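You operate a simulated robot arm through the tools that you are given. There is no shell and no other tool.

Carry out the task below with a simulated robot arm. There is one attempt and no reset: what you move stays moved.

## Task
Move the blue cap to the hot wheel and run at least 200 L of cold water.
Fine: zero the meter before you open the cold wheel; cold wheel to about 25, closed again under 900 L.

The check looks at the end state, three seconds after you hand in, the way a careful person would. Anything else that was tipped, shoved, dropped, spilled or broken makes it a failure. Lids that push on must go on centred and level and be pressed home; caps that screw on are set level and turned clockwise until they are tight.

## Robot
A 6-joint arm with a two-finger parallel gripper, fixed in place. Base frame: the origin is on the floor under the middle of its stand, x ahead of it, y to its left, z up. Readings come in mm, rad, newtons and seconds.
With the tool pointing down near the work surface it reaches from about 320 to 820 mm from the base axis. Its first joint turns from -2.897 to 2.897 rad. Payload 3.43 kg.
Tool frame: the origin (TCP) lies between the finger pads and is the grasp point; the fingertips stand 34 mm ahead of it; z points along the fingers, y is the line along which they close. The gripper opens to 128 mm. The fingers are 24 mm wide and 12 mm thick; the gripper's body (48 by 130 mm) begins 96 mm behind the TCP.
Orientation is that of the tool frame in the base frame, as a unit quaternion [w, x, y, z]. With the fingers straight down and closing along the base's y, the tool's x points along the base's -x, its y along +y and its z along -z.

## Interface
- The arm moves only by the tool move_arm. Its argument "deltas" is a list of rows, each a list of 3 entries, a list of its own where there are three numbers: the shift along the tool's x, y, z in mm, then the turn, a rotation vector about the tool's x, y, z in rad, then the opening, from 0 (shut) to 1 (fully open). In form: [[[tx, ty, tz], [rx, ry, rz], claw], ...]. A call has 1 to 20 rows; each row shifts and turns the commanded pose from where the row before left it, along the tool's axes as they then stand. Each row takes 0.2 s and may step no farther than 50 mm and 0.15 rad from the row before; otherwise, or with a gripper value out of range, the whole call is refused. A pose out of reach is approached as far as the arm can. The call stops where the force on the tool passes 40 N (or 10 N more than at its start, if that is more) or the arm is blocked; 0.2 s more then pass. The fingers move at their own pace (about 45 mm/s each) and stop on an object; they squeeze with about 39 N. The grip force told is the motor's: it shows also when the fingers shut on nothing. Time passes only in rows, and 0.2 s behind the last, so rows that do not move let the fingers close. The reply holds the time, the measured pose of the TCP, the force on the tool along the base axes, the opening and the grip force, in the units named above and with some noise, with the torque about the TCP (base axes, N m) and any sound that the robot's microphone picked up, and new pictures: "views" is both (left out), scene, wrist or none.
- Cameras (640 x 400 px; columns grow to the right, rows downward): "scene" is fixed at [220.8, -499.7, 1168.9]; the picture's right is [0.79, -0.61, 0.00], its down [-0.27, -0.35, -0.90] and it looks along [0.54, 0.71, -0.44] (base axes); focal length 310 px, centre (320, 200). "wrist" rides on the gripper at [76, -11, -160] in the tool frame; the picture's right is [0.15, 0.99, 0.00], its down [-0.88, 0.13, -0.46] and it looks along [-0.45, 0.07, 0.89] (tool axes); focal length 234 px, centre (320, 200). There is no depth. A picture from a camera that has moved, and an enlarged one, comes with that camera's place and axes in the base frame and with its lens.
- zoom(camera, box): a new picture of the part [left, top, right, bottom] of that camera's present view, enlarged. No time passes.
- sign_off(): hands the job in; it is judged then, once.

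Nothing tells you positions but the pictures and the camera data. Unless the task says otherwise, let go and move clear before handing in.

The tools are called after "Emit:" by a JSON object that holds its "method" and its "body". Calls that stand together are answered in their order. move_arm: Moves the arm, as the interface text tells. Its arguments: {"type":"object","properties":{"deltas":{"type":"array"},"views":{"type":"string","enum":["both","scene","wrist","none"]}},"required":["deltas"]} The other tools are called the same way: zoom (camera, box) takes an enlarged picture of a part of a camera's view; sign_off () hands the job in.

At the start:

```text
clock: 0.0
eef_pos: [431.4, 17.4, 884.5]
orientation: [0.0, -0.001, 1.0, 0.0]
force: [-0.4, 0.6, -0.7]
ft_torque: [0.01, -0.01, -0.01]
width: 128.3
finger_force: 0.0
```

scene: 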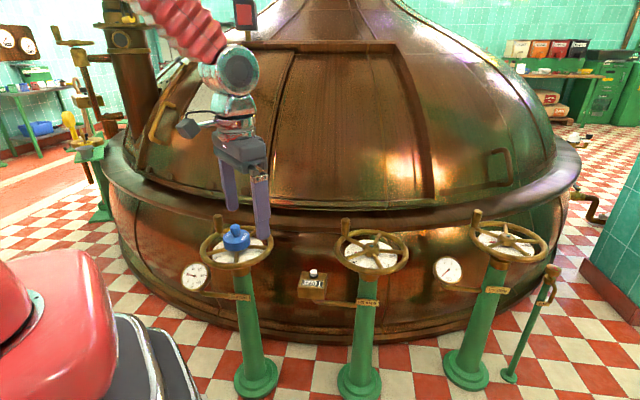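
wrist: 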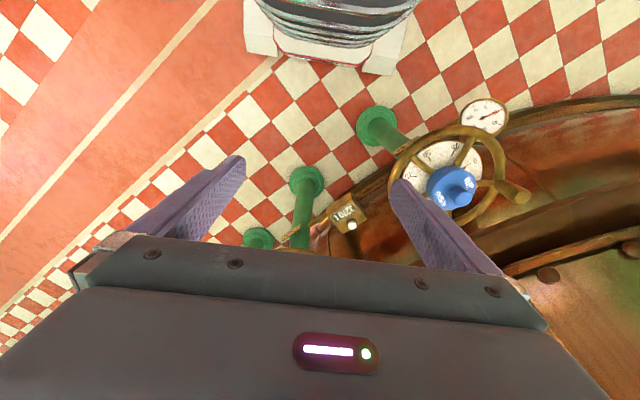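

I see three handwheels on green pedestals in front of a copper kettle, with a blue cap on the left wheel's hub, a counter with a button by the middle wheel, and gauges. I'll zoom in to read the labels before moving.

Emit:
{"method": "zoom", "body": {"camera": "scene", "box": [170, 200, 290, 310]}}

Emit:
{"method": "zoom", "body": {"camera": "scene", "box": [290, 200, 420, 310]}}

Emit:
{"method": "zoom", "body": {"camera": "scene", "box": [420, 200, 570, 310]}}

Emit:
{"method": "zoom", "body": {"camera": "wrist", "box": [370, 80, 550, 230]}}

Emit:
{"method": "zoom", "body": {"camera": "wrist", "box": [230, 150, 390, 260]}}

```text
3.64 times, centred on (230, 255) of scene
camera zoom: at [220.8, -499.7, 1168.9], right [0.79, -0.61, 0.0], down [-0.27, -0.35, -0.9], along [0.54, 0.71, -0.44], focal length 1126 px, centre (647, 0)
```

zoom: 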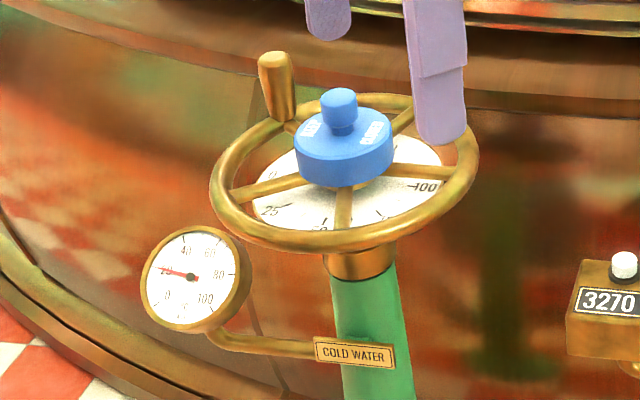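

```text
3.64 times, centred on (355, 255) of scene
camera zoom: at [220.8, -499.7, 1168.9], right [0.79, -0.61, 0.0], down [-0.27, -0.35, -0.9], along [0.54, 0.71, -0.44], focal length 1126 px, centre (193, 0)
```

zoom: 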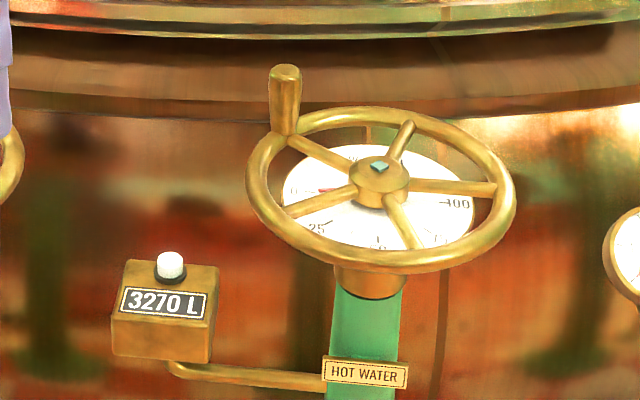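

```text
3.64 times, centred on (495, 255) of scene
camera zoom: at [220.8, -499.7, 1168.9], right [0.79, -0.61, 0.0], down [-0.27, -0.35, -0.9], along [0.54, 0.71, -0.44], focal length 1126 px, centre (-316, 0)
```

zoom: 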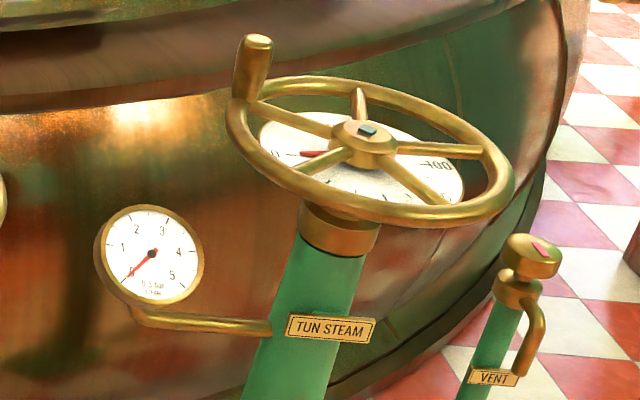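

```text
2.67 times, centred on (460, 155) of wrist
camera zoom: at [355.4, 5.7, 1044.0], right [-0.15, 0.99, 0.0], down [0.88, 0.13, 0.46], along [0.45, 0.07, -0.89], focal length 624 px, centre (-53, 320)
```

zoom: 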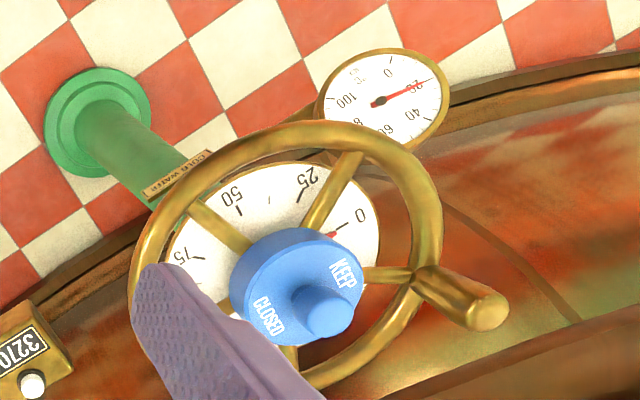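

```text
3.64 times, centred on (310, 205) of wrist
camera zoom: at [355.4, 5.7, 1044.0], right [-0.15, 0.99, 0.0], down [0.88, 0.13, 0.46], along [0.45, 0.07, -0.89], focal length 852 px, centre (356, 182)
```

zoom: 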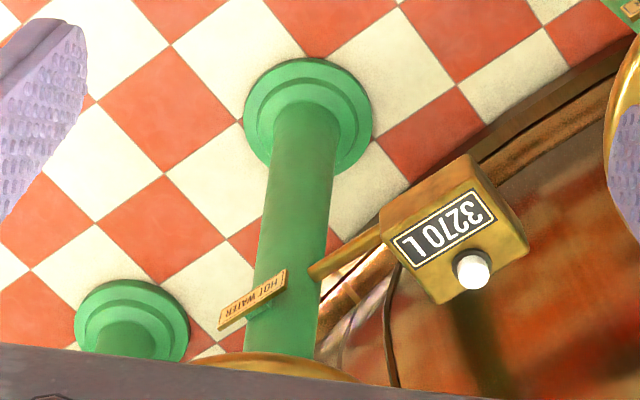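

The left wheel is COLD, the middle one is HOT and carries the litre meter (3270 L, white button), and the right one is STEAM. The blue cap sits on the cold hub at about (488, 261, 660), the hot hub is near (790, 10) and the button near (684, 144, 513). I'll move above the cap for a closer look.

Emit:
{"method": "move_arm", "body": {"deltas": [[[-9.5, 40.7, 14], [0, 0, 0], 1], [[-9.5, 40.7, 14], [0, 0, 0], 1], [[-9.5, 40.7, 14], [0, 0, 0], 1], [[-9.5, 40.7, 14], [0, 0, 0], 1], [[-9.5, 40.7, 14], [0, 0, 0], 1], [[-9.5, 40.7, 14], [0, 0, 0], 1], [[0, 0, 0], [0, 0, 0], 1]]}}

```text
clock: 1.6
eef_pos: [487.5, 259.1, 800.3]
orientation: [0.0, 0.0, 1.0, 0.0]
force: [0.4, 0.7, 0.7]
ft_torque: [-0.03, 0.0, -0.02]
width: 128.1
finger_force: 0.1
camera wrist: at [411.9, 248.1, 960.5], right [-0.15, 0.99, 0.0], down [0.88, 0.13, 0.46], along [0.45, 0.07, -0.89], focal length 234 px, centre (320, 200)
```

scene: 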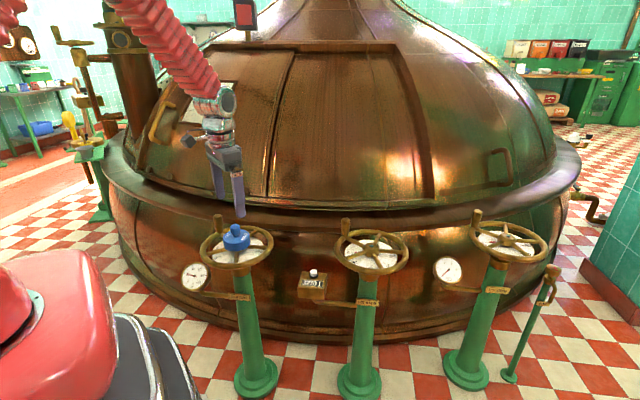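
wrist: 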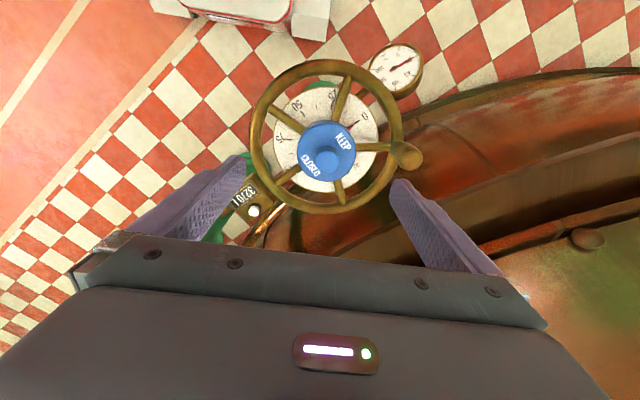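

Emit:
{"method": "zoom", "body": {"camera": "wrist", "box": [240, 60, 440, 220]}}

Emit:
{"method": "zoom", "body": {"camera": "wrist", "box": [290, 100, 370, 200]}}

Emit:
{"method": "zoom", "body": {"camera": "scene", "box": [190, 205, 290, 275]}}

Emit:
{"method": "zoom", "body": {"camera": "scene", "box": [335, 210, 415, 275]}}

```text
2.50 times, centred on (340, 140) of wrist
camera zoom: at [411.9, 248.1, 960.5], right [-0.15, 0.99, 0.0], down [0.88, 0.13, 0.46], along [0.45, 0.07, -0.89], focal length 585 px, centre (270, 350)
```

zoom: 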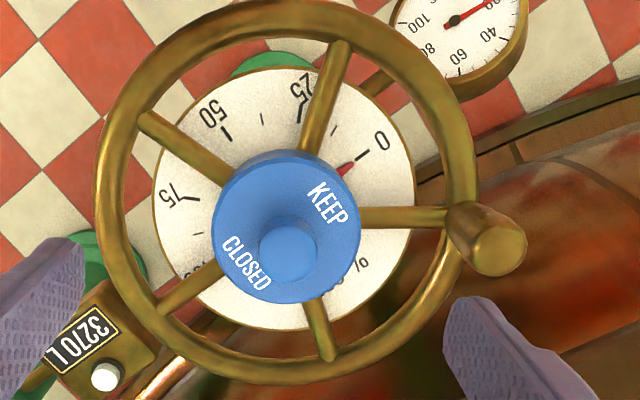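

```text
4.00 times, centred on (330, 150) of wrist
camera zoom: at [411.9, 248.1, 960.5], right [-0.15, 0.99, 0.0], down [0.88, 0.13, 0.46], along [0.45, 0.07, -0.89], focal length 937 px, centre (280, 400)
```

zoom: 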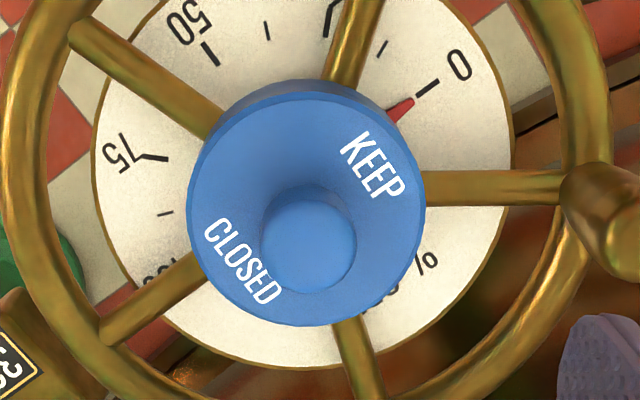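

```text
5.71 times, centred on (240, 240) of scene
camera zoom: at [220.8, -499.7, 1168.9], right [0.79, -0.61, 0.0], down [-0.27, -0.35, -0.9], along [0.54, 0.71, -0.44], focal length 1769 px, centre (777, -29)
```

zoom: 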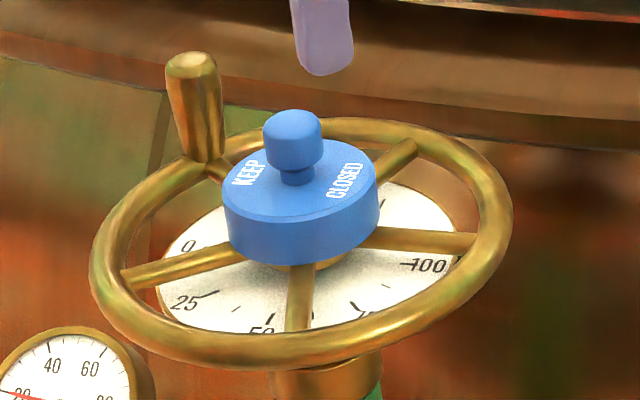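

```text
6.15 times, centred on (375, 242) of scene
camera zoom: at [220.8, -499.7, 1168.9], right [0.79, -0.61, 0.0], down [-0.27, -0.35, -0.9], along [0.54, 0.71, -0.44], focal length 1905 px, centre (-18, -62)
```

zoom: 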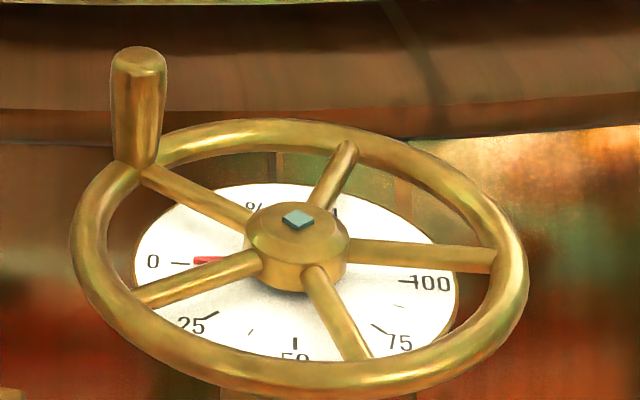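

The cap is a push-on style: about 77 mm across, with a knob on top about 31 mm wide centred near (493, 268.5), knob top z≈697, cap top z≈664. I'll narrow the fingers so they miss the wheel's handle and come to just above the knob.

Emit:
{"method": "move_arm", "body": {"deltas": [[[-5.9, 9.5, 20], [0, 0, 0], 0.5], [[0, 0, 25], [0, 0, 0], 0.5], [[0, 0, 0], [0, 0, 0], 0.5], [[0, 0, 0], [0, 0, 0], 0.5]]}}

```text
clock: 2.6
eef_pos: [493.9, 268.9, 755.7]
orientation: [0.0, 0.0, 1.0, -0.001]
force: [-0.1, 0.7, 1.0]
ft_torque: [-0.02, -0.02, 0.01]
width: 64.1
finger_force: 0.1
camera wrist: at [418.3, 258.7, 915.3], right [-0.15, 0.99, 0.0], down [0.88, 0.13, 0.46], along [0.45, 0.07, -0.89], focal length 234 px, centre (320, 200)
```

scene: 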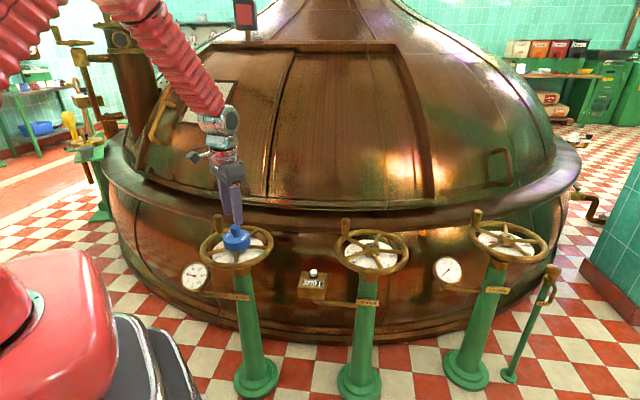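
wrist: 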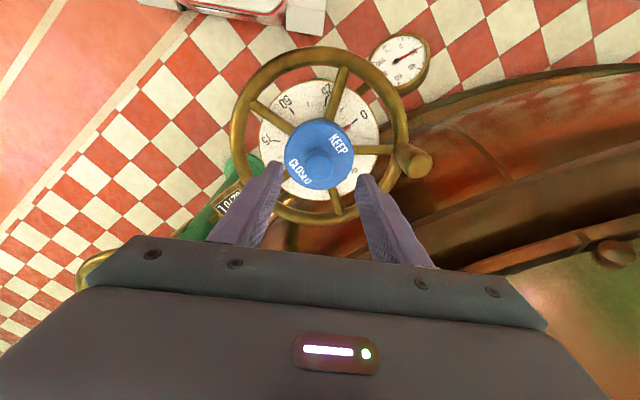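

Emit:
{"method": "zoom", "body": {"camera": "wrist", "box": [270, 100, 370, 220]}}

Emit:
{"method": "zoom", "body": {"camera": "scene", "box": [190, 205, 290, 275]}}

```text
3.33 times, centred on (320, 160) of wrist
camera zoom: at [418.3, 258.7, 915.3], right [-0.15, 0.99, 0.0], down [0.88, 0.13, 0.46], along [0.45, 0.07, -0.89], focal length 781 px, centre (320, 333)
```

zoom: 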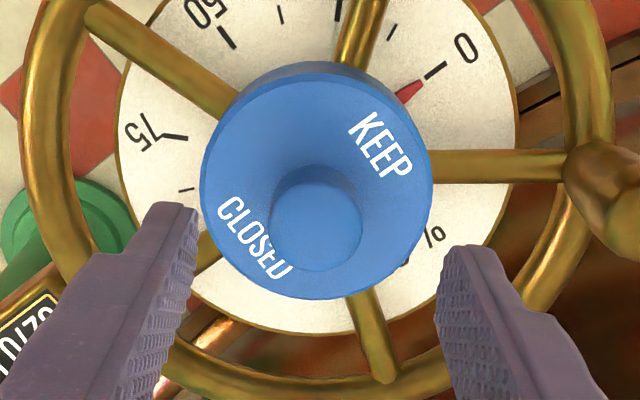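

```text
5.71 times, centred on (240, 240) of scene
camera zoom: at [220.8, -499.7, 1168.9], right [0.79, -0.61, 0.0], down [-0.27, -0.35, -0.9], along [0.54, 0.71, -0.44], focal length 1769 px, centre (777, -29)
```

zoom: 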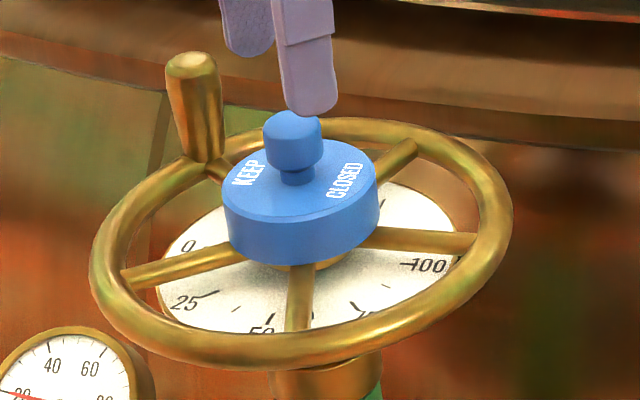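

The knob is right on the tool axis. I'll go down around it and close.

Emit:
{"method": "move_arm", "body": {"deltas": [[[0, 0, 20], [0, 0, 0], 0.5], [[0, 0, 20], [0, 0, 0], 0.5], [[0, 0, 12], [0, 0, 0], 0.5], [[0, 0, 0], [0, 0, 0], 0.5], [[0, 0, 0], [0, 0, 0], 0], [[0, 0, 0], [0, 0, 0], 0], [[0, 0, 0], [0, 0, 0], 0], [[0, 0, 0], [0, 0, 0], 0]]}}

Emit:
{"method": "zoom", "body": {"camera": "scene", "box": [190, 205, 290, 275]}}

```text
clock: 4.4
eef_pos: [493.6, 269.3, 702.6]
orientation: [0.001, 0.0, 1.0, 0.0]
force: [-0.4, -1.1, 0.9]
ft_torque: [0.0, 0.04, 0.02]
width: 27.1
finger_force: 38.7
camera wrist: at [418.1, 258.6, 862.4], right [-0.15, 0.99, 0.0], down [0.88, 0.13, 0.46], along [0.45, 0.07, -0.89], focal length 234 px, centre (320, 200)
```

scene: 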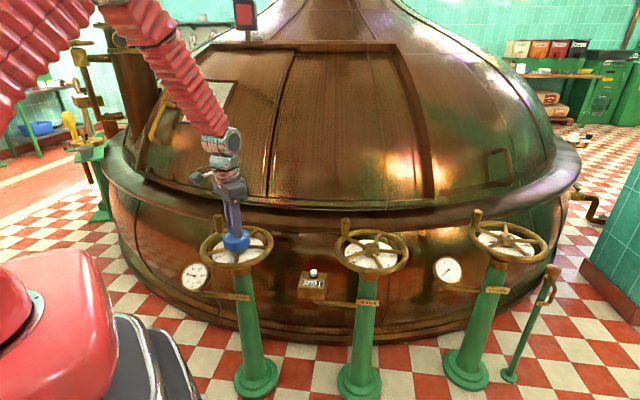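
wrist: 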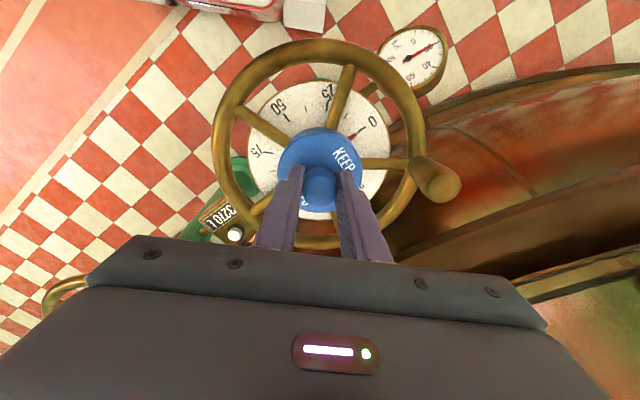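

```text
5.71 times, centred on (240, 240) of scene
camera zoom: at [220.8, -499.7, 1168.9], right [0.79, -0.61, 0.0], down [-0.27, -0.35, -0.9], along [0.54, 0.71, -0.44], focal length 1769 px, centre (777, -29)
```

zoom: 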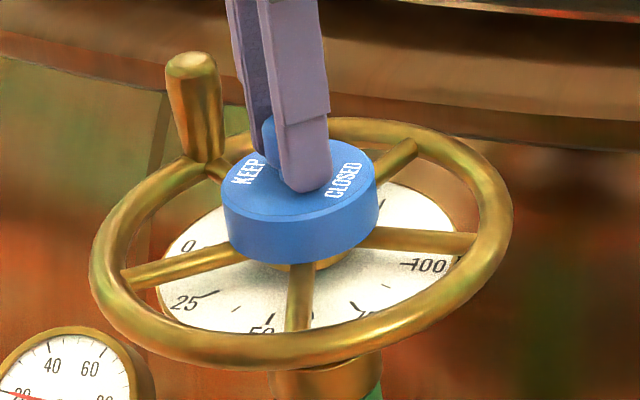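

I have the knob (27 mm wide). Now a gentle lift, watching the force.

Emit:
{"method": "move_arm", "body": {"deltas": [[[0, 0, -2], [0, 0, 0], 0], [[0, 0, -2], [0, 0, 0], 0], [[0, 0, -2], [0, 0, 0], 0], [[0, 0, -2], [0, 0, 0], 0]], "views": "both"}}

Emit:
{"method": "zoom", "body": {"camera": "scene", "box": [190, 205, 290, 275]}}

```text
clock: 5.4
eef_pos: [493.5, 270.3, 711.6]
orientation: [0.0, -0.001, 1.0, 0.0]
force: [0.4, 0.6, -0.8]
ft_torque: [-0.04, 0.01, -0.01]
width: 27.2
finger_force: 38.7
camera wrist: at [418.0, 259.2, 871.4], right [-0.15, 0.99, 0.0], down [0.88, 0.13, 0.46], along [0.45, 0.07, -0.89], focal length 234 px, centre (320, 200)
```

scene: 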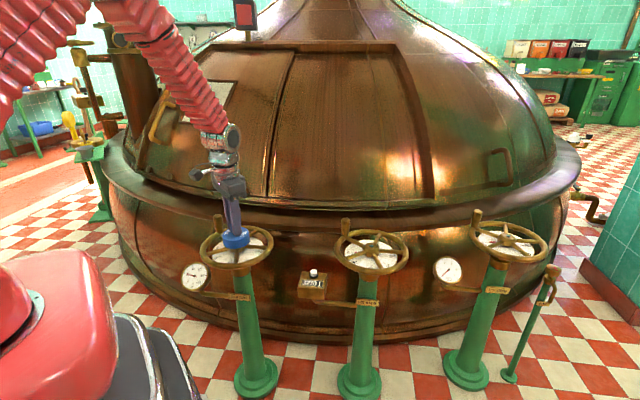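
wrist: 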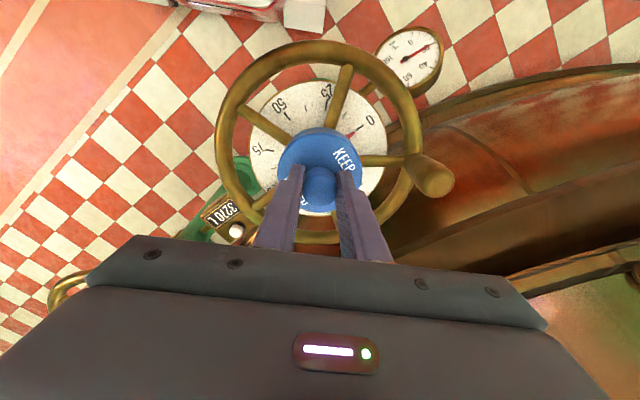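

```text
5.71 times, centred on (240, 240) of scene
camera zoom: at [220.8, -499.7, 1168.9], right [0.79, -0.61, 0.0], down [-0.27, -0.35, -0.9], along [0.54, 0.71, -0.44], focal length 1769 px, centre (777, -29)
```

zoom: 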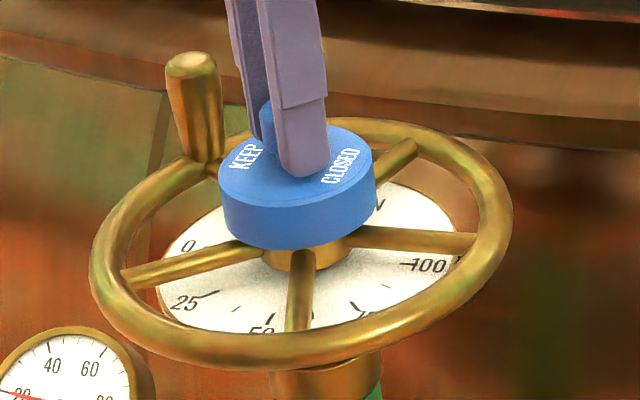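

The cap came free with no pull force, so it's just a push-on. I'll lift it clear and carry it across to beside the hot wheel so I can see that hub with the wrist camera.

Emit:
{"method": "move_arm", "body": {"deltas": [[[0, 0, -30], [0, 0, 0], 0], [[0, 0, -30], [0, 0, 0], 0], [[0, 0, -30], [0, 0, 0], 0], [[0, 0, -28], [0, 0, 0], 0], [[-30, -17, 0], [0, 0, 0], 0], [[-30, -17, 0], [0, 0, 0], 0], [[-30, -17, 0], [0, 0, 0], 0], [[-30, -17, 0], [0, 0, 0], 0], [[-30, -17, 0], [0, 0, 0], 0], [[-30, -17, 0], [0, 0, 0], 0], [[-30, -17, 0], [0, 0, 0], 0], [[-30, -17, 0], [0, 0, 0], 0], [[-30, -17, 0], [0, 0, 0], 0], [[0, 0, 0], [0, 0, 0], 0]]}}

Emit:
{"method": "zoom", "body": {"camera": "scene", "box": [190, 205, 290, 275]}}

```text
clock: 8.4
eef_pos: [767.2, 117.5, 828.5]
orientation: [0.0, 0.0, 1.0, 0.0]
force: [-0.4, -0.6, -0.2]
ft_torque: [0.01, -0.03, -0.02]
width: 0.0
finger_force: 33.2
camera wrist: at [691.3, 106.7, 987.8], right [-0.15, 0.99, 0.0], down [0.88, 0.13, 0.46], along [0.45, 0.07, -0.89], focal length 234 px, centre (320, 200)
```

scene: 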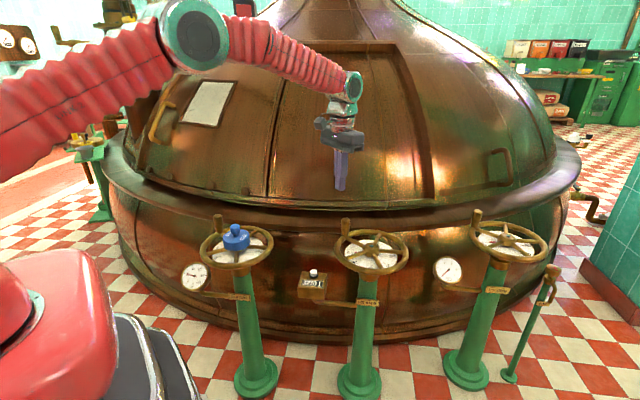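
wrist: 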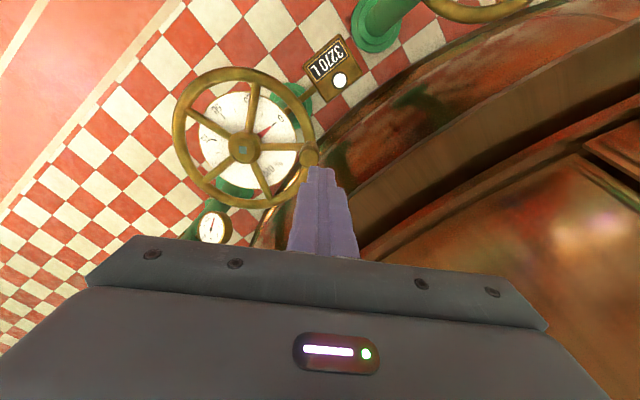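

```text
5.71 times, centred on (240, 240) of scene
camera zoom: at [220.8, -499.7, 1168.9], right [0.79, -0.61, 0.0], down [-0.27, -0.35, -0.9], along [0.54, 0.71, -0.44], focal length 1769 px, centre (777, -29)
```

zoom: 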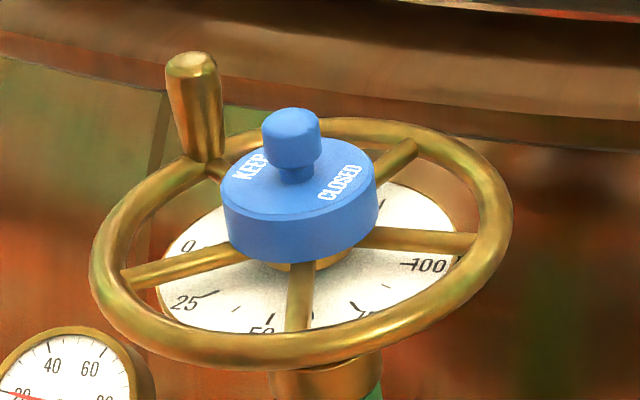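

The cap slipped out of the grip when I lifted faster, and it's back on the cold hub looking undisturbed. While I'm here I'll measure the hot hub and the button, then go back and take the cap by its body.

Emit:
{"method": "zoom", "body": {"camera": "wrist", "box": [165, 60, 325, 215]}}

Emit:
{"method": "zoom", "body": {"camera": "wrist", "box": [290, 20, 390, 120]}}

Emit:
{"method": "zoom", "body": {"camera": "scene", "box": [210, 215, 265, 260]}}

```text
2.58 times, centred on (245, 138) of wrist
camera zoom: at [691.3, 106.7, 987.8], right [-0.15, 0.99, 0.0], down [0.88, 0.13, 0.46], along [0.45, 0.07, -0.89], focal length 604 px, centre (514, 361)
```

zoom: 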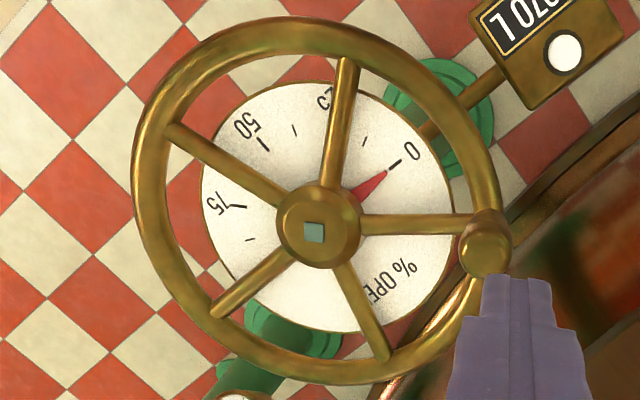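

```text
4.00 times, centred on (340, 70) of wrist
camera zoom: at [691.3, 106.7, 987.8], right [-0.15, 0.99, 0.0], down [0.88, 0.13, 0.46], along [0.45, 0.07, -0.89], focal length 937 px, centre (240, 720)
```

zoom: 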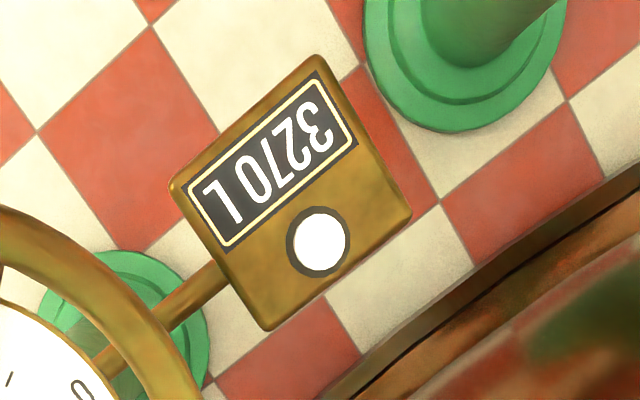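

```text
8.89 times, centred on (238, 238) of scene
camera zoom: at [220.8, -499.7, 1168.9], right [0.79, -0.61, 0.0], down [-0.27, -0.35, -0.9], along [0.54, 0.71, -0.44], focal length 2751 px, centre (1053, -133)
```

zoom: 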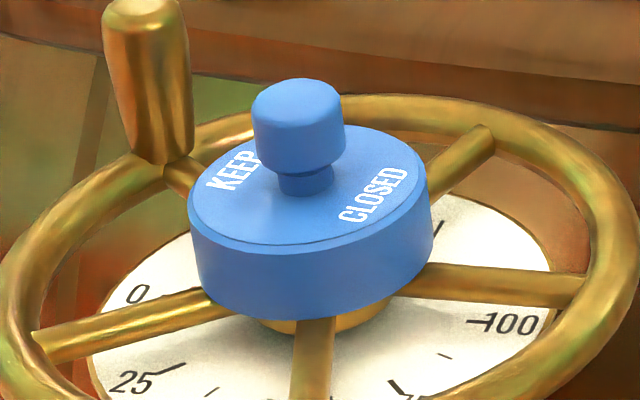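

Hot hub measured at about (799, 8), top z≈648, and the button at about (687, 142, 515). I'll return above the cap.

Emit:
{"method": "move_arm", "body": {"deltas": [[[30.4, 16.8, 0], [0, 0, 0], 0.75], [[30.4, 16.8, 0], [0, 0, 0], 0.75], [[30.4, 16.8, 0], [0, 0, 0], 0.75], [[30.4, 16.8, 0], [0, 0, 0], 0.75], [[30.4, 16.8, 0], [0, 0, 0], 0.75], [[30.4, 16.8, 0], [0, 0, 0], 0.75], [[30.4, 16.8, 0], [0, 0, 0], 0.75], [[30.4, 16.8, 0], [0, 0, 0], 0.75], [[30.4, 16.8, 0], [0, 0, 0], 0.75], [[0, 0, 40], [0, 0, 0], 0.75], [[0, 0, 38], [0, 0, 0], 0.75], [[0, 0, 0], [0, 0, 0], 0.75]]}}

Emit:
{"method": "zoom", "body": {"camera": "wrist", "box": [240, 60, 440, 220]}}

Emit:
{"method": "zoom", "body": {"camera": "wrist", "box": [280, 110, 360, 200]}}

```text
clock: 11.0
eef_pos: [489.8, 268.2, 749.2]
orientation: [-0.001, 0.0, 1.0, 0.0]
force: [0.1, -0.2, -0.5]
ft_torque: [0.0, 0.02, 0.0]
width: 96.2
finger_force: 0.0
camera wrist: at [414.8, 257.5, 909.1], right [-0.15, 0.99, 0.0], down [0.88, 0.13, 0.46], along [0.45, 0.07, -0.89], focal length 234 px, centre (320, 200)
```

scene: 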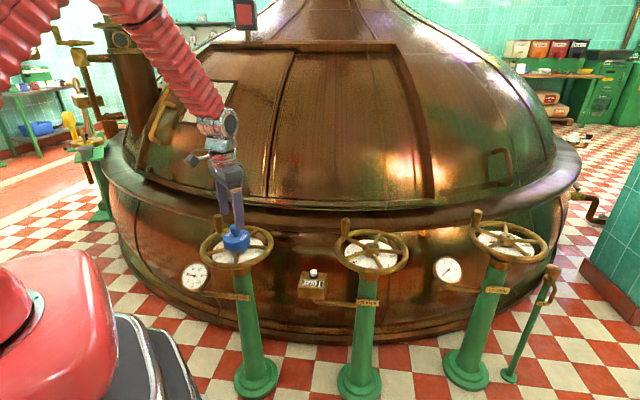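
wrist: 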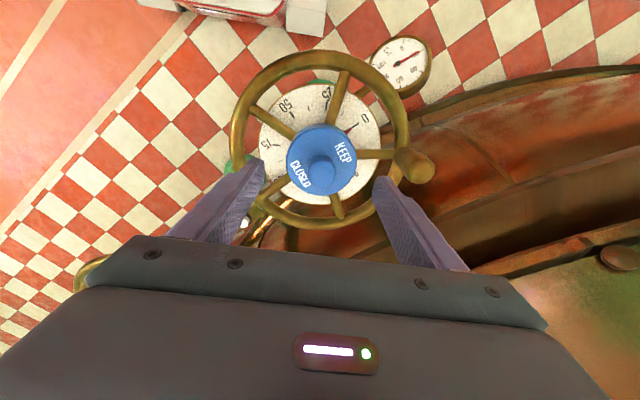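

```text
2.50 times, centred on (340, 140) of wrist
camera zoom: at [414.8, 257.5, 909.1], right [-0.15, 0.99, 0.0], down [0.88, 0.13, 0.46], along [0.45, 0.07, -0.89], focal length 585 px, centre (270, 350)
```

zoom: 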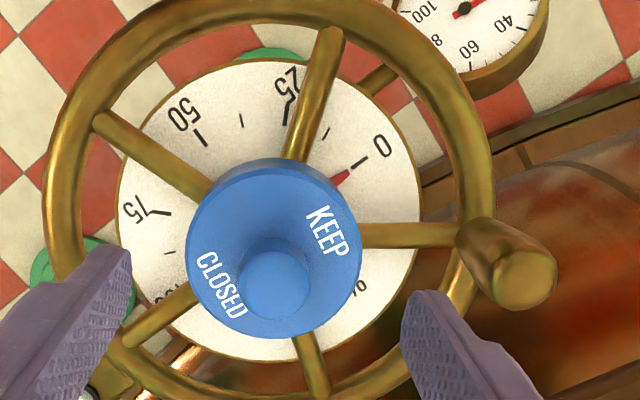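

```text
4.44 times, centred on (320, 155) of wrist
camera zoom: at [414.8, 257.5, 909.1], right [-0.15, 0.99, 0.0], down [0.88, 0.13, 0.46], along [0.45, 0.07, -0.89], focal length 1041 px, centre (320, 400)
```

zoom: 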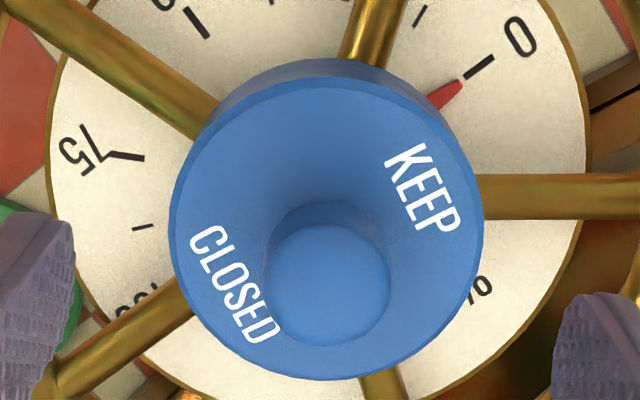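

The cap still sits level on the hub with the wheel at 0. I'll descend around its body, leaving the tips just above the spokes, and grip there.

Emit:
{"method": "move_arm", "body": {"deltas": [[[-3.6, 2.6, 10], [0, 0, 0], 0.75], [[0, 0, 20], [0, 0, 0], 0.75], [[0, 0, 20], [0, 0, 0], 0.75], [[0, 0, 12], [0, 0, 0], 0.75], [[0, 0, 7], [0, 0, 0], 0.75], [[0, 0, 0], [0, 0, 0], 0.75]]}}

Emit:
{"method": "zoom", "body": {"camera": "scene", "box": [210, 205, 265, 260]}}

Emit:
{"method": "zoom", "body": {"camera": "wrist", "box": [240, 100, 400, 240]}}

```text
clock: 12.4
eef_pos: [493.6, 271.7, 682.2]
orientation: [0.0, 0.0, 1.0, 0.0]
force: [0.4, -0.1, 0.6]
ft_torque: [0.03, 0.03, 0.0]
width: 96.1
finger_force: 0.0
camera wrist: at [417.7, 260.3, 841.9], right [-0.15, 0.99, 0.0], down [0.88, 0.13, 0.46], along [0.45, 0.07, -0.89], focal length 234 px, centre (320, 200)
```

scene: 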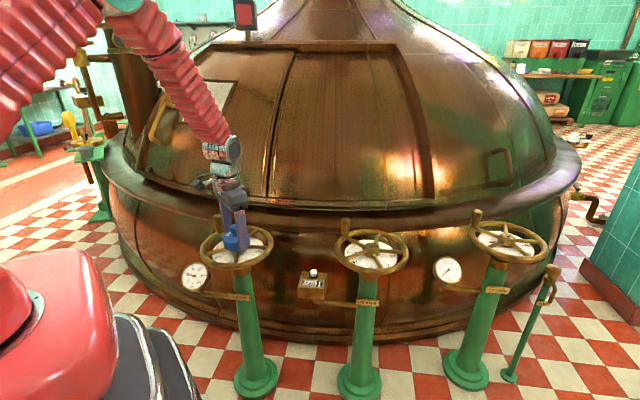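
wrist: 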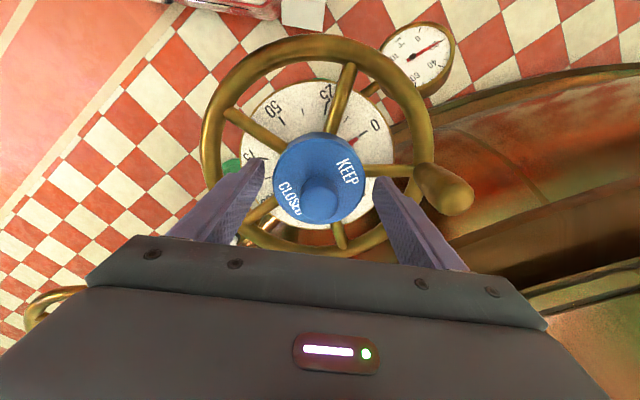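

```text
7.27 times, centred on (238, 232) of scene
camera zoom: at [220.8, -499.7, 1168.9], right [0.79, -0.61, 0.0], down [-0.27, -0.35, -0.9], along [0.54, 0.71, -0.44], focal length 2251 px, centre (920, -36)
```

zoom: 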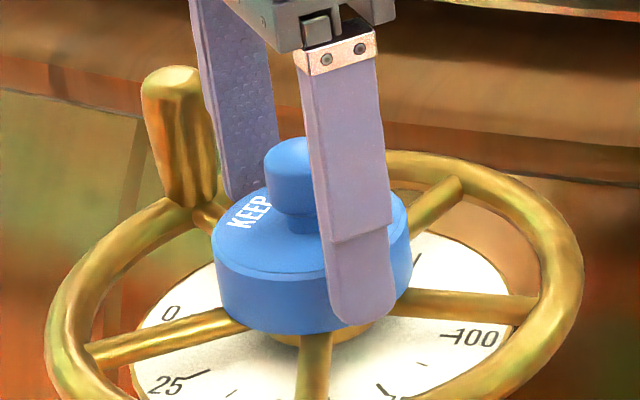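

```text
2.86 times, centred on (320, 170) of wrist
camera zoom: at [417.7, 260.3, 841.9], right [-0.15, 0.99, 0.0], down [0.88, 0.13, 0.46], along [0.45, 0.07, -0.89], focal length 669 px, centre (320, 286)
```

zoom: 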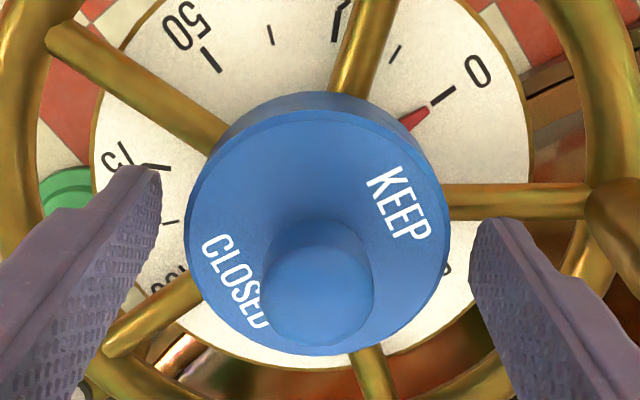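

The fingers straddle the cap body symmetrically. I'll close on it.

Emit:
{"method": "move_arm", "body": {"deltas": [[[0, 0, 0], [0, 0, 0], 0], [[0, 0, 0], [0, 0, 0], 0], [[0, 0, 0], [0, 0, 0], 0]], "views": "wrist"}}

Emit:
{"method": "zoom", "body": {"camera": "scene", "box": [210, 205, 265, 260]}}

Emit:
{"method": "zoom", "body": {"camera": "wrist", "box": [240, 100, 400, 240]}}

```text
clock: 13.2
eef_pos: [493.1, 270.3, 682.6]
orientation: [0.0, 0.0, 1.0, 0.0]
force: [0.1, -0.2, 0.8]
ft_torque: [-0.01, 0.0, 0.02]
width: 77.8
finger_force: 38.8
camera wrist: at [417.6, 260.2, 842.0], right [-0.15, 0.99, 0.0], down [0.88, 0.13, 0.46], along [0.45, 0.07, -0.89], focal length 234 px, centre (320, 200)
```

wrist: 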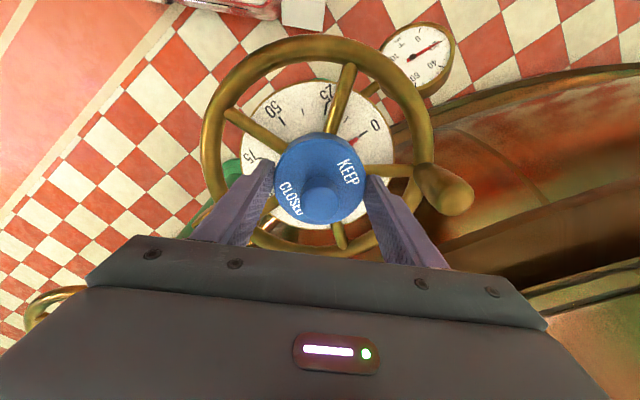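

```text
7.27 times, centred on (238, 232) of scene
camera zoom: at [220.8, -499.7, 1168.9], right [0.79, -0.61, 0.0], down [-0.27, -0.35, -0.9], along [0.54, 0.71, -0.44], focal length 2251 px, centre (920, -36)
```

zoom: 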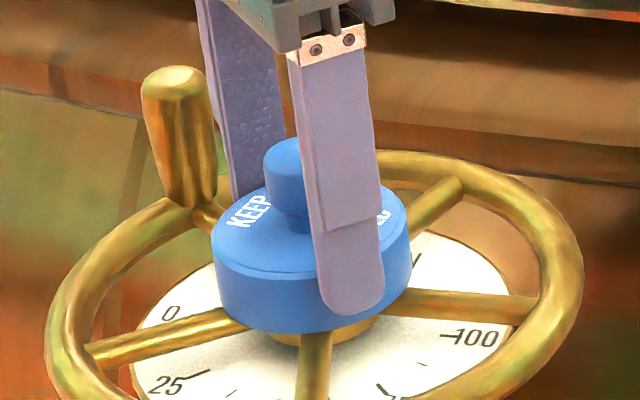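

```text
2.86 times, centred on (320, 170) of wrist
camera zoom: at [417.6, 260.2, 842.0], right [-0.15, 0.99, 0.0], down [0.88, 0.13, 0.46], along [0.45, 0.07, -0.89], focal length 669 px, centre (320, 286)
```

zoom: 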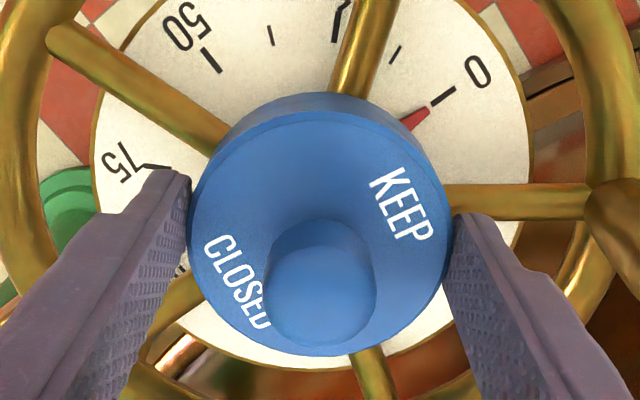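

I have the cap by its body (77.8 mm). A slow lift now.

Emit:
{"method": "move_arm", "body": {"deltas": [[[0, 0, -2], [0, 0, 0], 0], [[0, 0, -3], [0, 0, 0], 0], [[0, 0, -3], [0, 0, 0], 0], [[0, 0, -4], [0, 0, 0], 0], [[0, 0, -4], [0, 0, 0], 0], [[0, 0, -5], [0, 0, 0], 0], [[0, 0, -5], [0, 0, 0], 0], [[0, 0, -6], [0, 0, 0], 0]]}}

Emit:
{"method": "zoom", "body": {"camera": "scene", "box": [210, 205, 265, 260]}}

```text
clock: 15.0
eef_pos: [492.8, 270.8, 715.4]
orientation: [0.0, 0.0, 1.0, 0.0]
force: [-0.3, 0.0, -0.7]
ft_torque: [0.0, -0.02, 0.02]
width: 77.8
finger_force: 38.9
camera wrist: at [417.3, 259.8, 875.2], right [-0.15, 0.99, 0.0], down [0.88, 0.13, 0.46], along [0.45, 0.07, -0.89], focal length 234 px, centre (320, 200)
```

scene: 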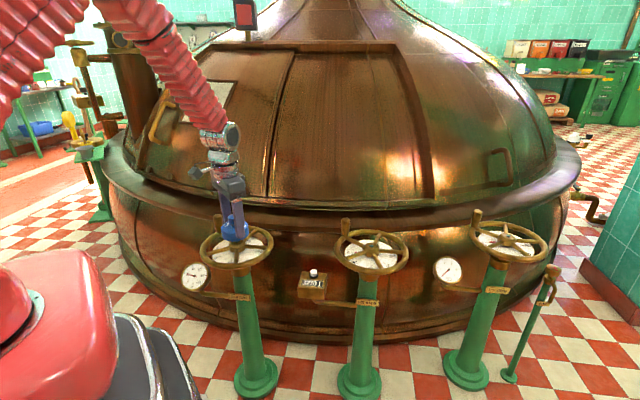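
wrist: 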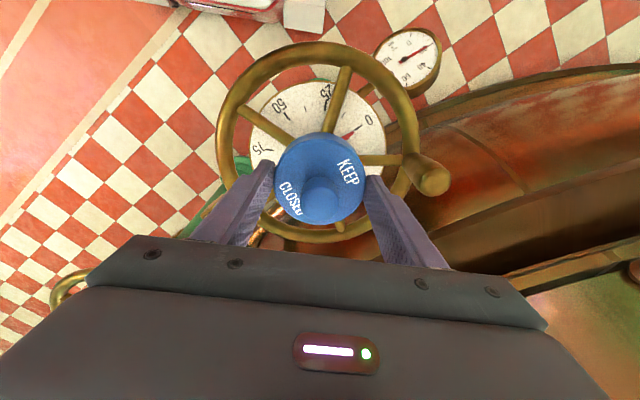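

```text
7.27 times, centred on (238, 232) of scene
camera zoom: at [220.8, -499.7, 1168.9], right [0.79, -0.61, 0.0], down [-0.27, -0.35, -0.9], along [0.54, 0.71, -0.44], focal length 2251 px, centre (920, -36)
```

zoom: 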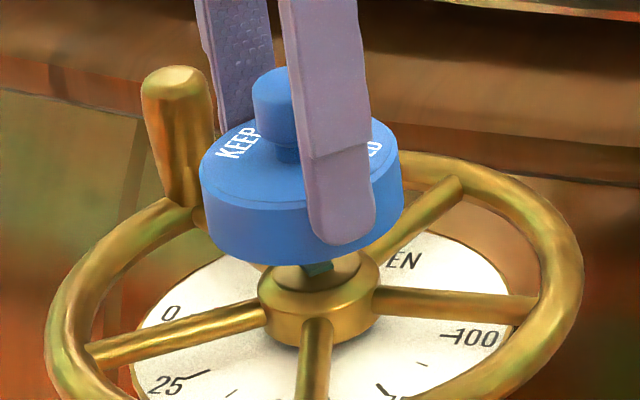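

The cap is free and held firmly. I'll lift and sidestep to view the bare cold hub from a known offset, so I can calibrate the wrist camera before aligning over the hot hub.

Emit:
{"method": "move_arm", "body": {"deltas": [[[0, 0, -8], [0, 0, 0], 0], [[0, 0, -12], [0, 0, 0], 0], [[0, 0, -15], [0, 0, 0], 0], [[0, 0, -15], [0, 0, 0], 0], [[0, 0, -5], [0, 0, 0], 0], [[0, 10, 0], [0, 0, 0], 0], [[0, 20, 0], [0, 0, 0], 0], [[0, 25, 0], [0, 0, 0], 0], [[0, 25, 0], [0, 0, 0], 0], [[0, 20, 0], [0, 0, 0], 0], [[0, 10, 0], [0, 0, 0], 0], [[0, 0, 0], [0, 0, 0], 0]]}}

Emit:
{"method": "zoom", "body": {"camera": "wrist", "box": [170, 80, 330, 210]}}

```text
clock: 17.6
eef_pos: [493.2, 381.4, 770.6]
orientation: [0.0, 0.0, 1.0, 0.0]
force: [-0.9, 0.8, -0.9]
ft_torque: [0.0, 0.02, -0.01]
width: 77.9
finger_force: 38.8
camera wrist: at [417.8, 370.3, 930.0], right [-0.15, 0.99, 0.0], down [0.88, 0.13, 0.46], along [0.45, 0.07, -0.89], focal length 234 px, centre (320, 200)
```

scene: 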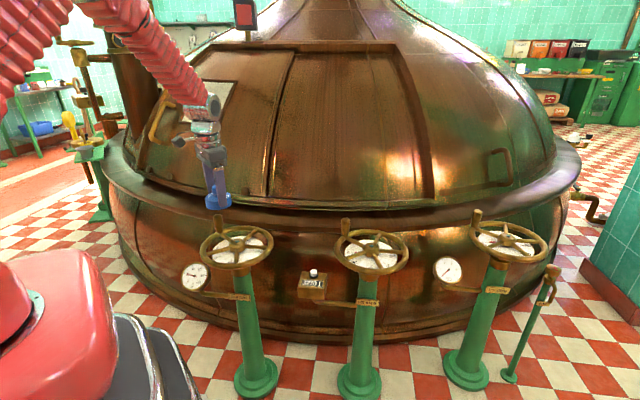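
wrist: 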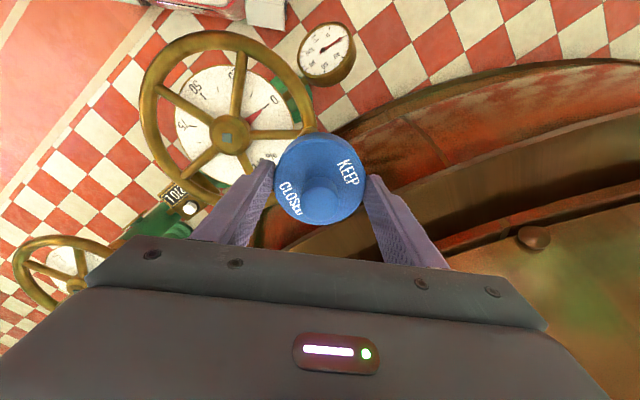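

```text
3.08 times, centred on (250, 145) of wrist
camera zoom: at [417.8, 370.3, 930.0], right [-0.15, 0.99, 0.0], down [0.88, 0.13, 0.46], along [0.45, 0.07, -0.89], focal length 720 px, centre (535, 369)
```

zoom: 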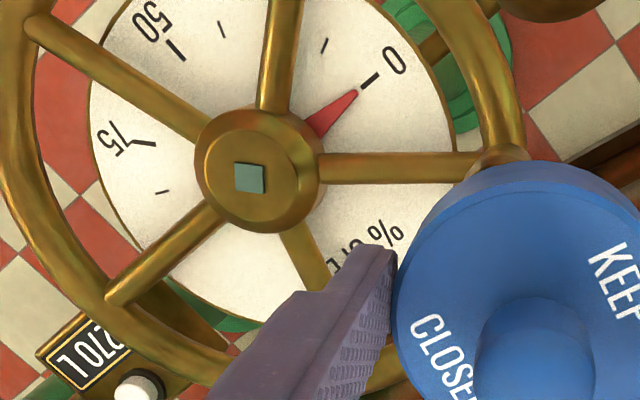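

The bare cold hub's square appears at full-frame pixel about (227, 138) from this offset. I'll take the same offset at the hot wheel and compare.

Emit:
{"method": "move_arm", "body": {"deltas": [[[-12.7, -10.9, 0], [0, 0, 0], 0], [[-12.8, -11.0, 0], [0, 0, 0], 0], [[-25.5, -21.87, 0], [0, 0, 0], 0], [[-25.5, -21.87, 0], [0, 0, 0], 0], [[-25.5, -21.87, 0], [0, 0, 0], 0], [[-25.5, -21.87, 0], [0, 0, 0], 0], [[-25.5, -21.87, 0], [0, 0, 0], 0], [[-25.5, -21.87, 0], [0, 0, 0], 0], [[-25.5, -21.87, 0], [0, 0, 0], 0], [[-25.5, -21.87, 0], [0, 0, 0], 0], [[-25.5, -21.87, 0], [0, 0, 0], 0], [[-25.5, -21.87, 0], [0, 0, 0], 0], [[-12.8, -10.9, 0], [0, 0, 0], 0], [[-12.7, -10.9, 0], [0, 0, 0], 0], [[0, 0, 0], [0, 0, 0], 0], [[0, 0, 0], [0, 0, 0], 0]]}}

Emit:
{"method": "zoom", "body": {"camera": "wrist", "box": [170, 80, 330, 210]}}

Emit:
{"method": "zoom", "body": {"camera": "scene", "box": [310, 160, 420, 280]}}

```text
clock: 21.0
eef_pos: [800.7, 118.5, 770.0]
orientation: [0.0, -0.001, 1.0, 0.0]
force: [0.0, 0.1, -1.0]
ft_torque: [0.0, 0.0, 0.0]
width: 77.7
finger_force: 38.4
camera wrist: at [724.7, 107.2, 929.7], right [-0.15, 0.99, 0.0], down [0.88, 0.13, 0.46], along [0.45, 0.07, -0.89], focal length 234 px, centre (320, 200)
```

scene: 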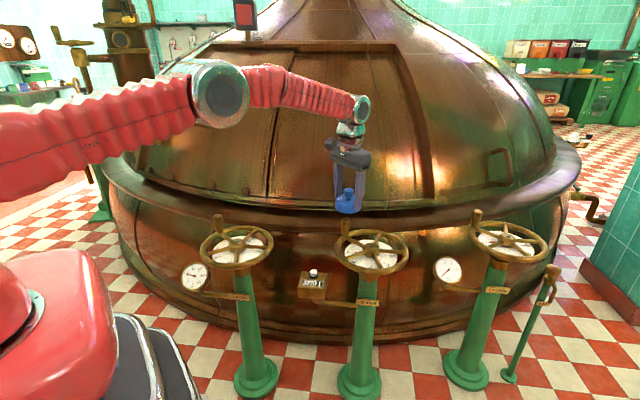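
wrist: 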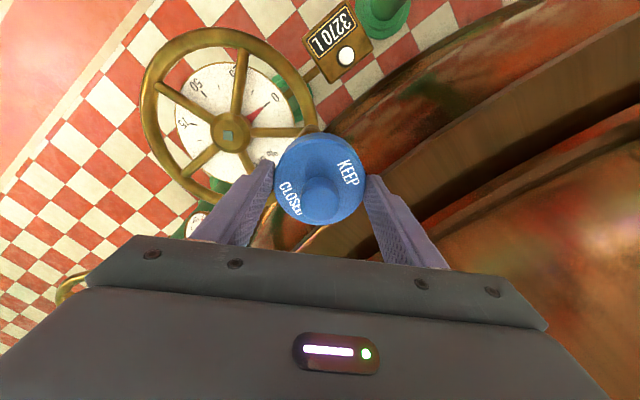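

```text
3.08 times, centred on (250, 145) of wrist
camera zoom: at [724.7, 107.2, 929.7], right [-0.15, 0.99, 0.0], down [0.88, 0.13, 0.46], along [0.45, 0.07, -0.89], focal length 720 px, centre (535, 369)
```

zoom: 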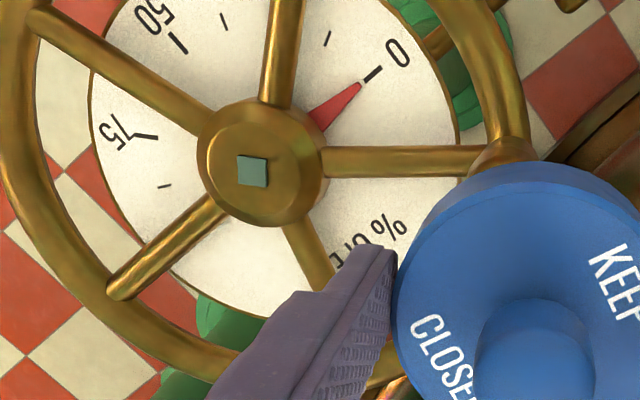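

```text
3.33 times, centred on (365, 220) of scene
camera zoom: at [220.8, -499.7, 1168.9], right [0.79, -0.61, 0.0], down [-0.27, -0.35, -0.9], along [0.54, 0.71, -0.44], focal length 1032 px, centre (170, 133)
```

zoom: 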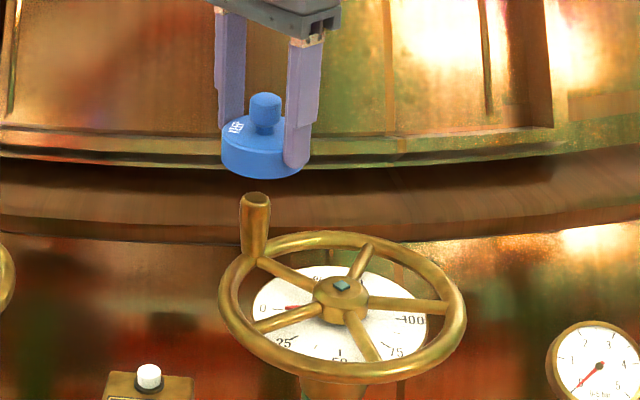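

The same view shows the hot hub only about 3 mm off in x and 1 mm in y, so the cap should be centred with the TCP at about (797.5, 8.5). I'll move over it and come down partway.

Emit:
{"method": "move_arm", "body": {"deltas": [[[1.6, -10, 0], [0, 0, 0], 0], [[1.6, -20, 0], [0, 0, 0], 0], [[0, -25, 0], [0, 0, 0], 0], [[0, -25, 0], [0, 0, 0], 0], [[0, -20, 0], [0, 0, 0], 0], [[0, -10, 0], [0, 0, 0], 0], [[0, 0, 0], [0, 0, 0], 0], [[0, 0, 15], [0, 0, 0], 0], [[0, 0, 20], [0, 0, 0], 0], [[0, 0, 10], [0, 0, 0], 0], [[0, 0, 0], [0, 0, 0], 0]]}}

Emit:
{"method": "zoom", "body": {"camera": "scene", "box": [335, 190, 415, 275]}}

Emit:
{"method": "zoom", "body": {"camera": "wrist", "box": [220, 60, 420, 240]}}

```text
clock: 23.4
eef_pos: [795.9, 9.5, 724.9]
orientation: [0.0, 0.0, 1.0, 0.0]
force: [0.3, -0.6, -0.6]
ft_torque: [0.01, 0.0, -0.04]
width: 77.8
finger_force: 38.5
camera wrist: at [720.5, -2.2, 884.3], right [-0.15, 0.99, 0.0], down [0.88, 0.13, 0.46], along [0.45, 0.07, -0.89], focal length 234 px, centre (320, 200)
```

scene: 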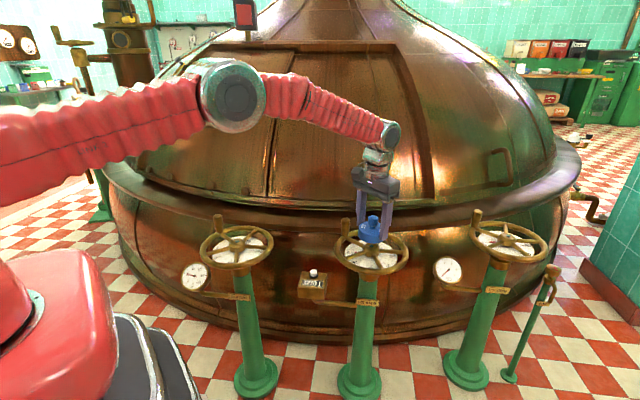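
wrist: 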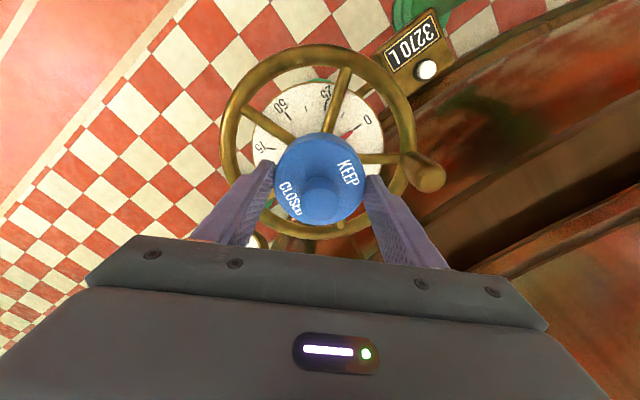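

```text
4.71 times, centred on (375, 232) of scene
camera zoom: at [220.8, -499.7, 1168.9], right [0.79, -0.61, 0.0], down [-0.27, -0.35, -0.9], along [0.54, 0.71, -0.44], focal length 1457 px, centre (61, 47)
```

zoom: 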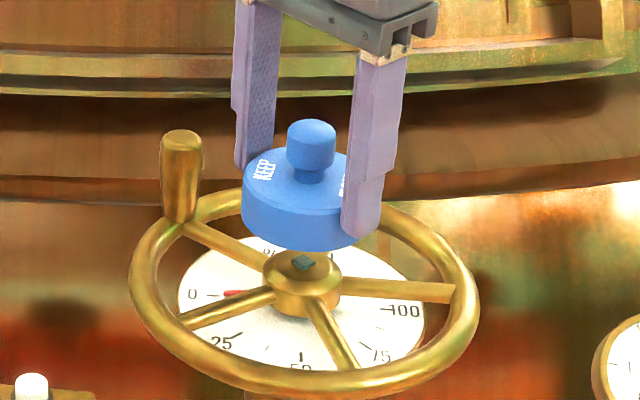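

```text
2.22 times, centred on (320, 150) of wrist
camera zoom: at [720.5, -2.2, 884.3], right [-0.15, 0.99, 0.0], down [0.88, 0.13, 0.46], along [0.45, 0.07, -0.89], focal length 520 px, centre (320, 311)
```

zoom: 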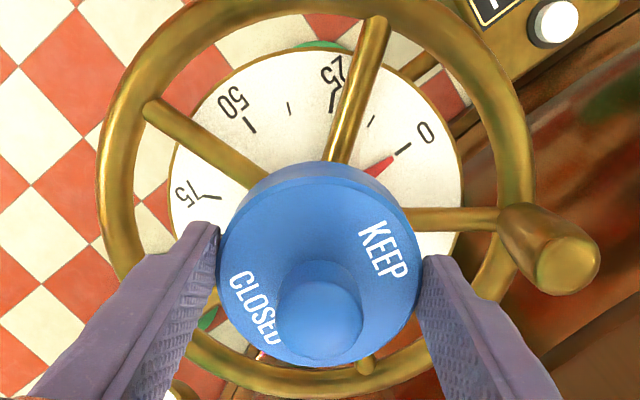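

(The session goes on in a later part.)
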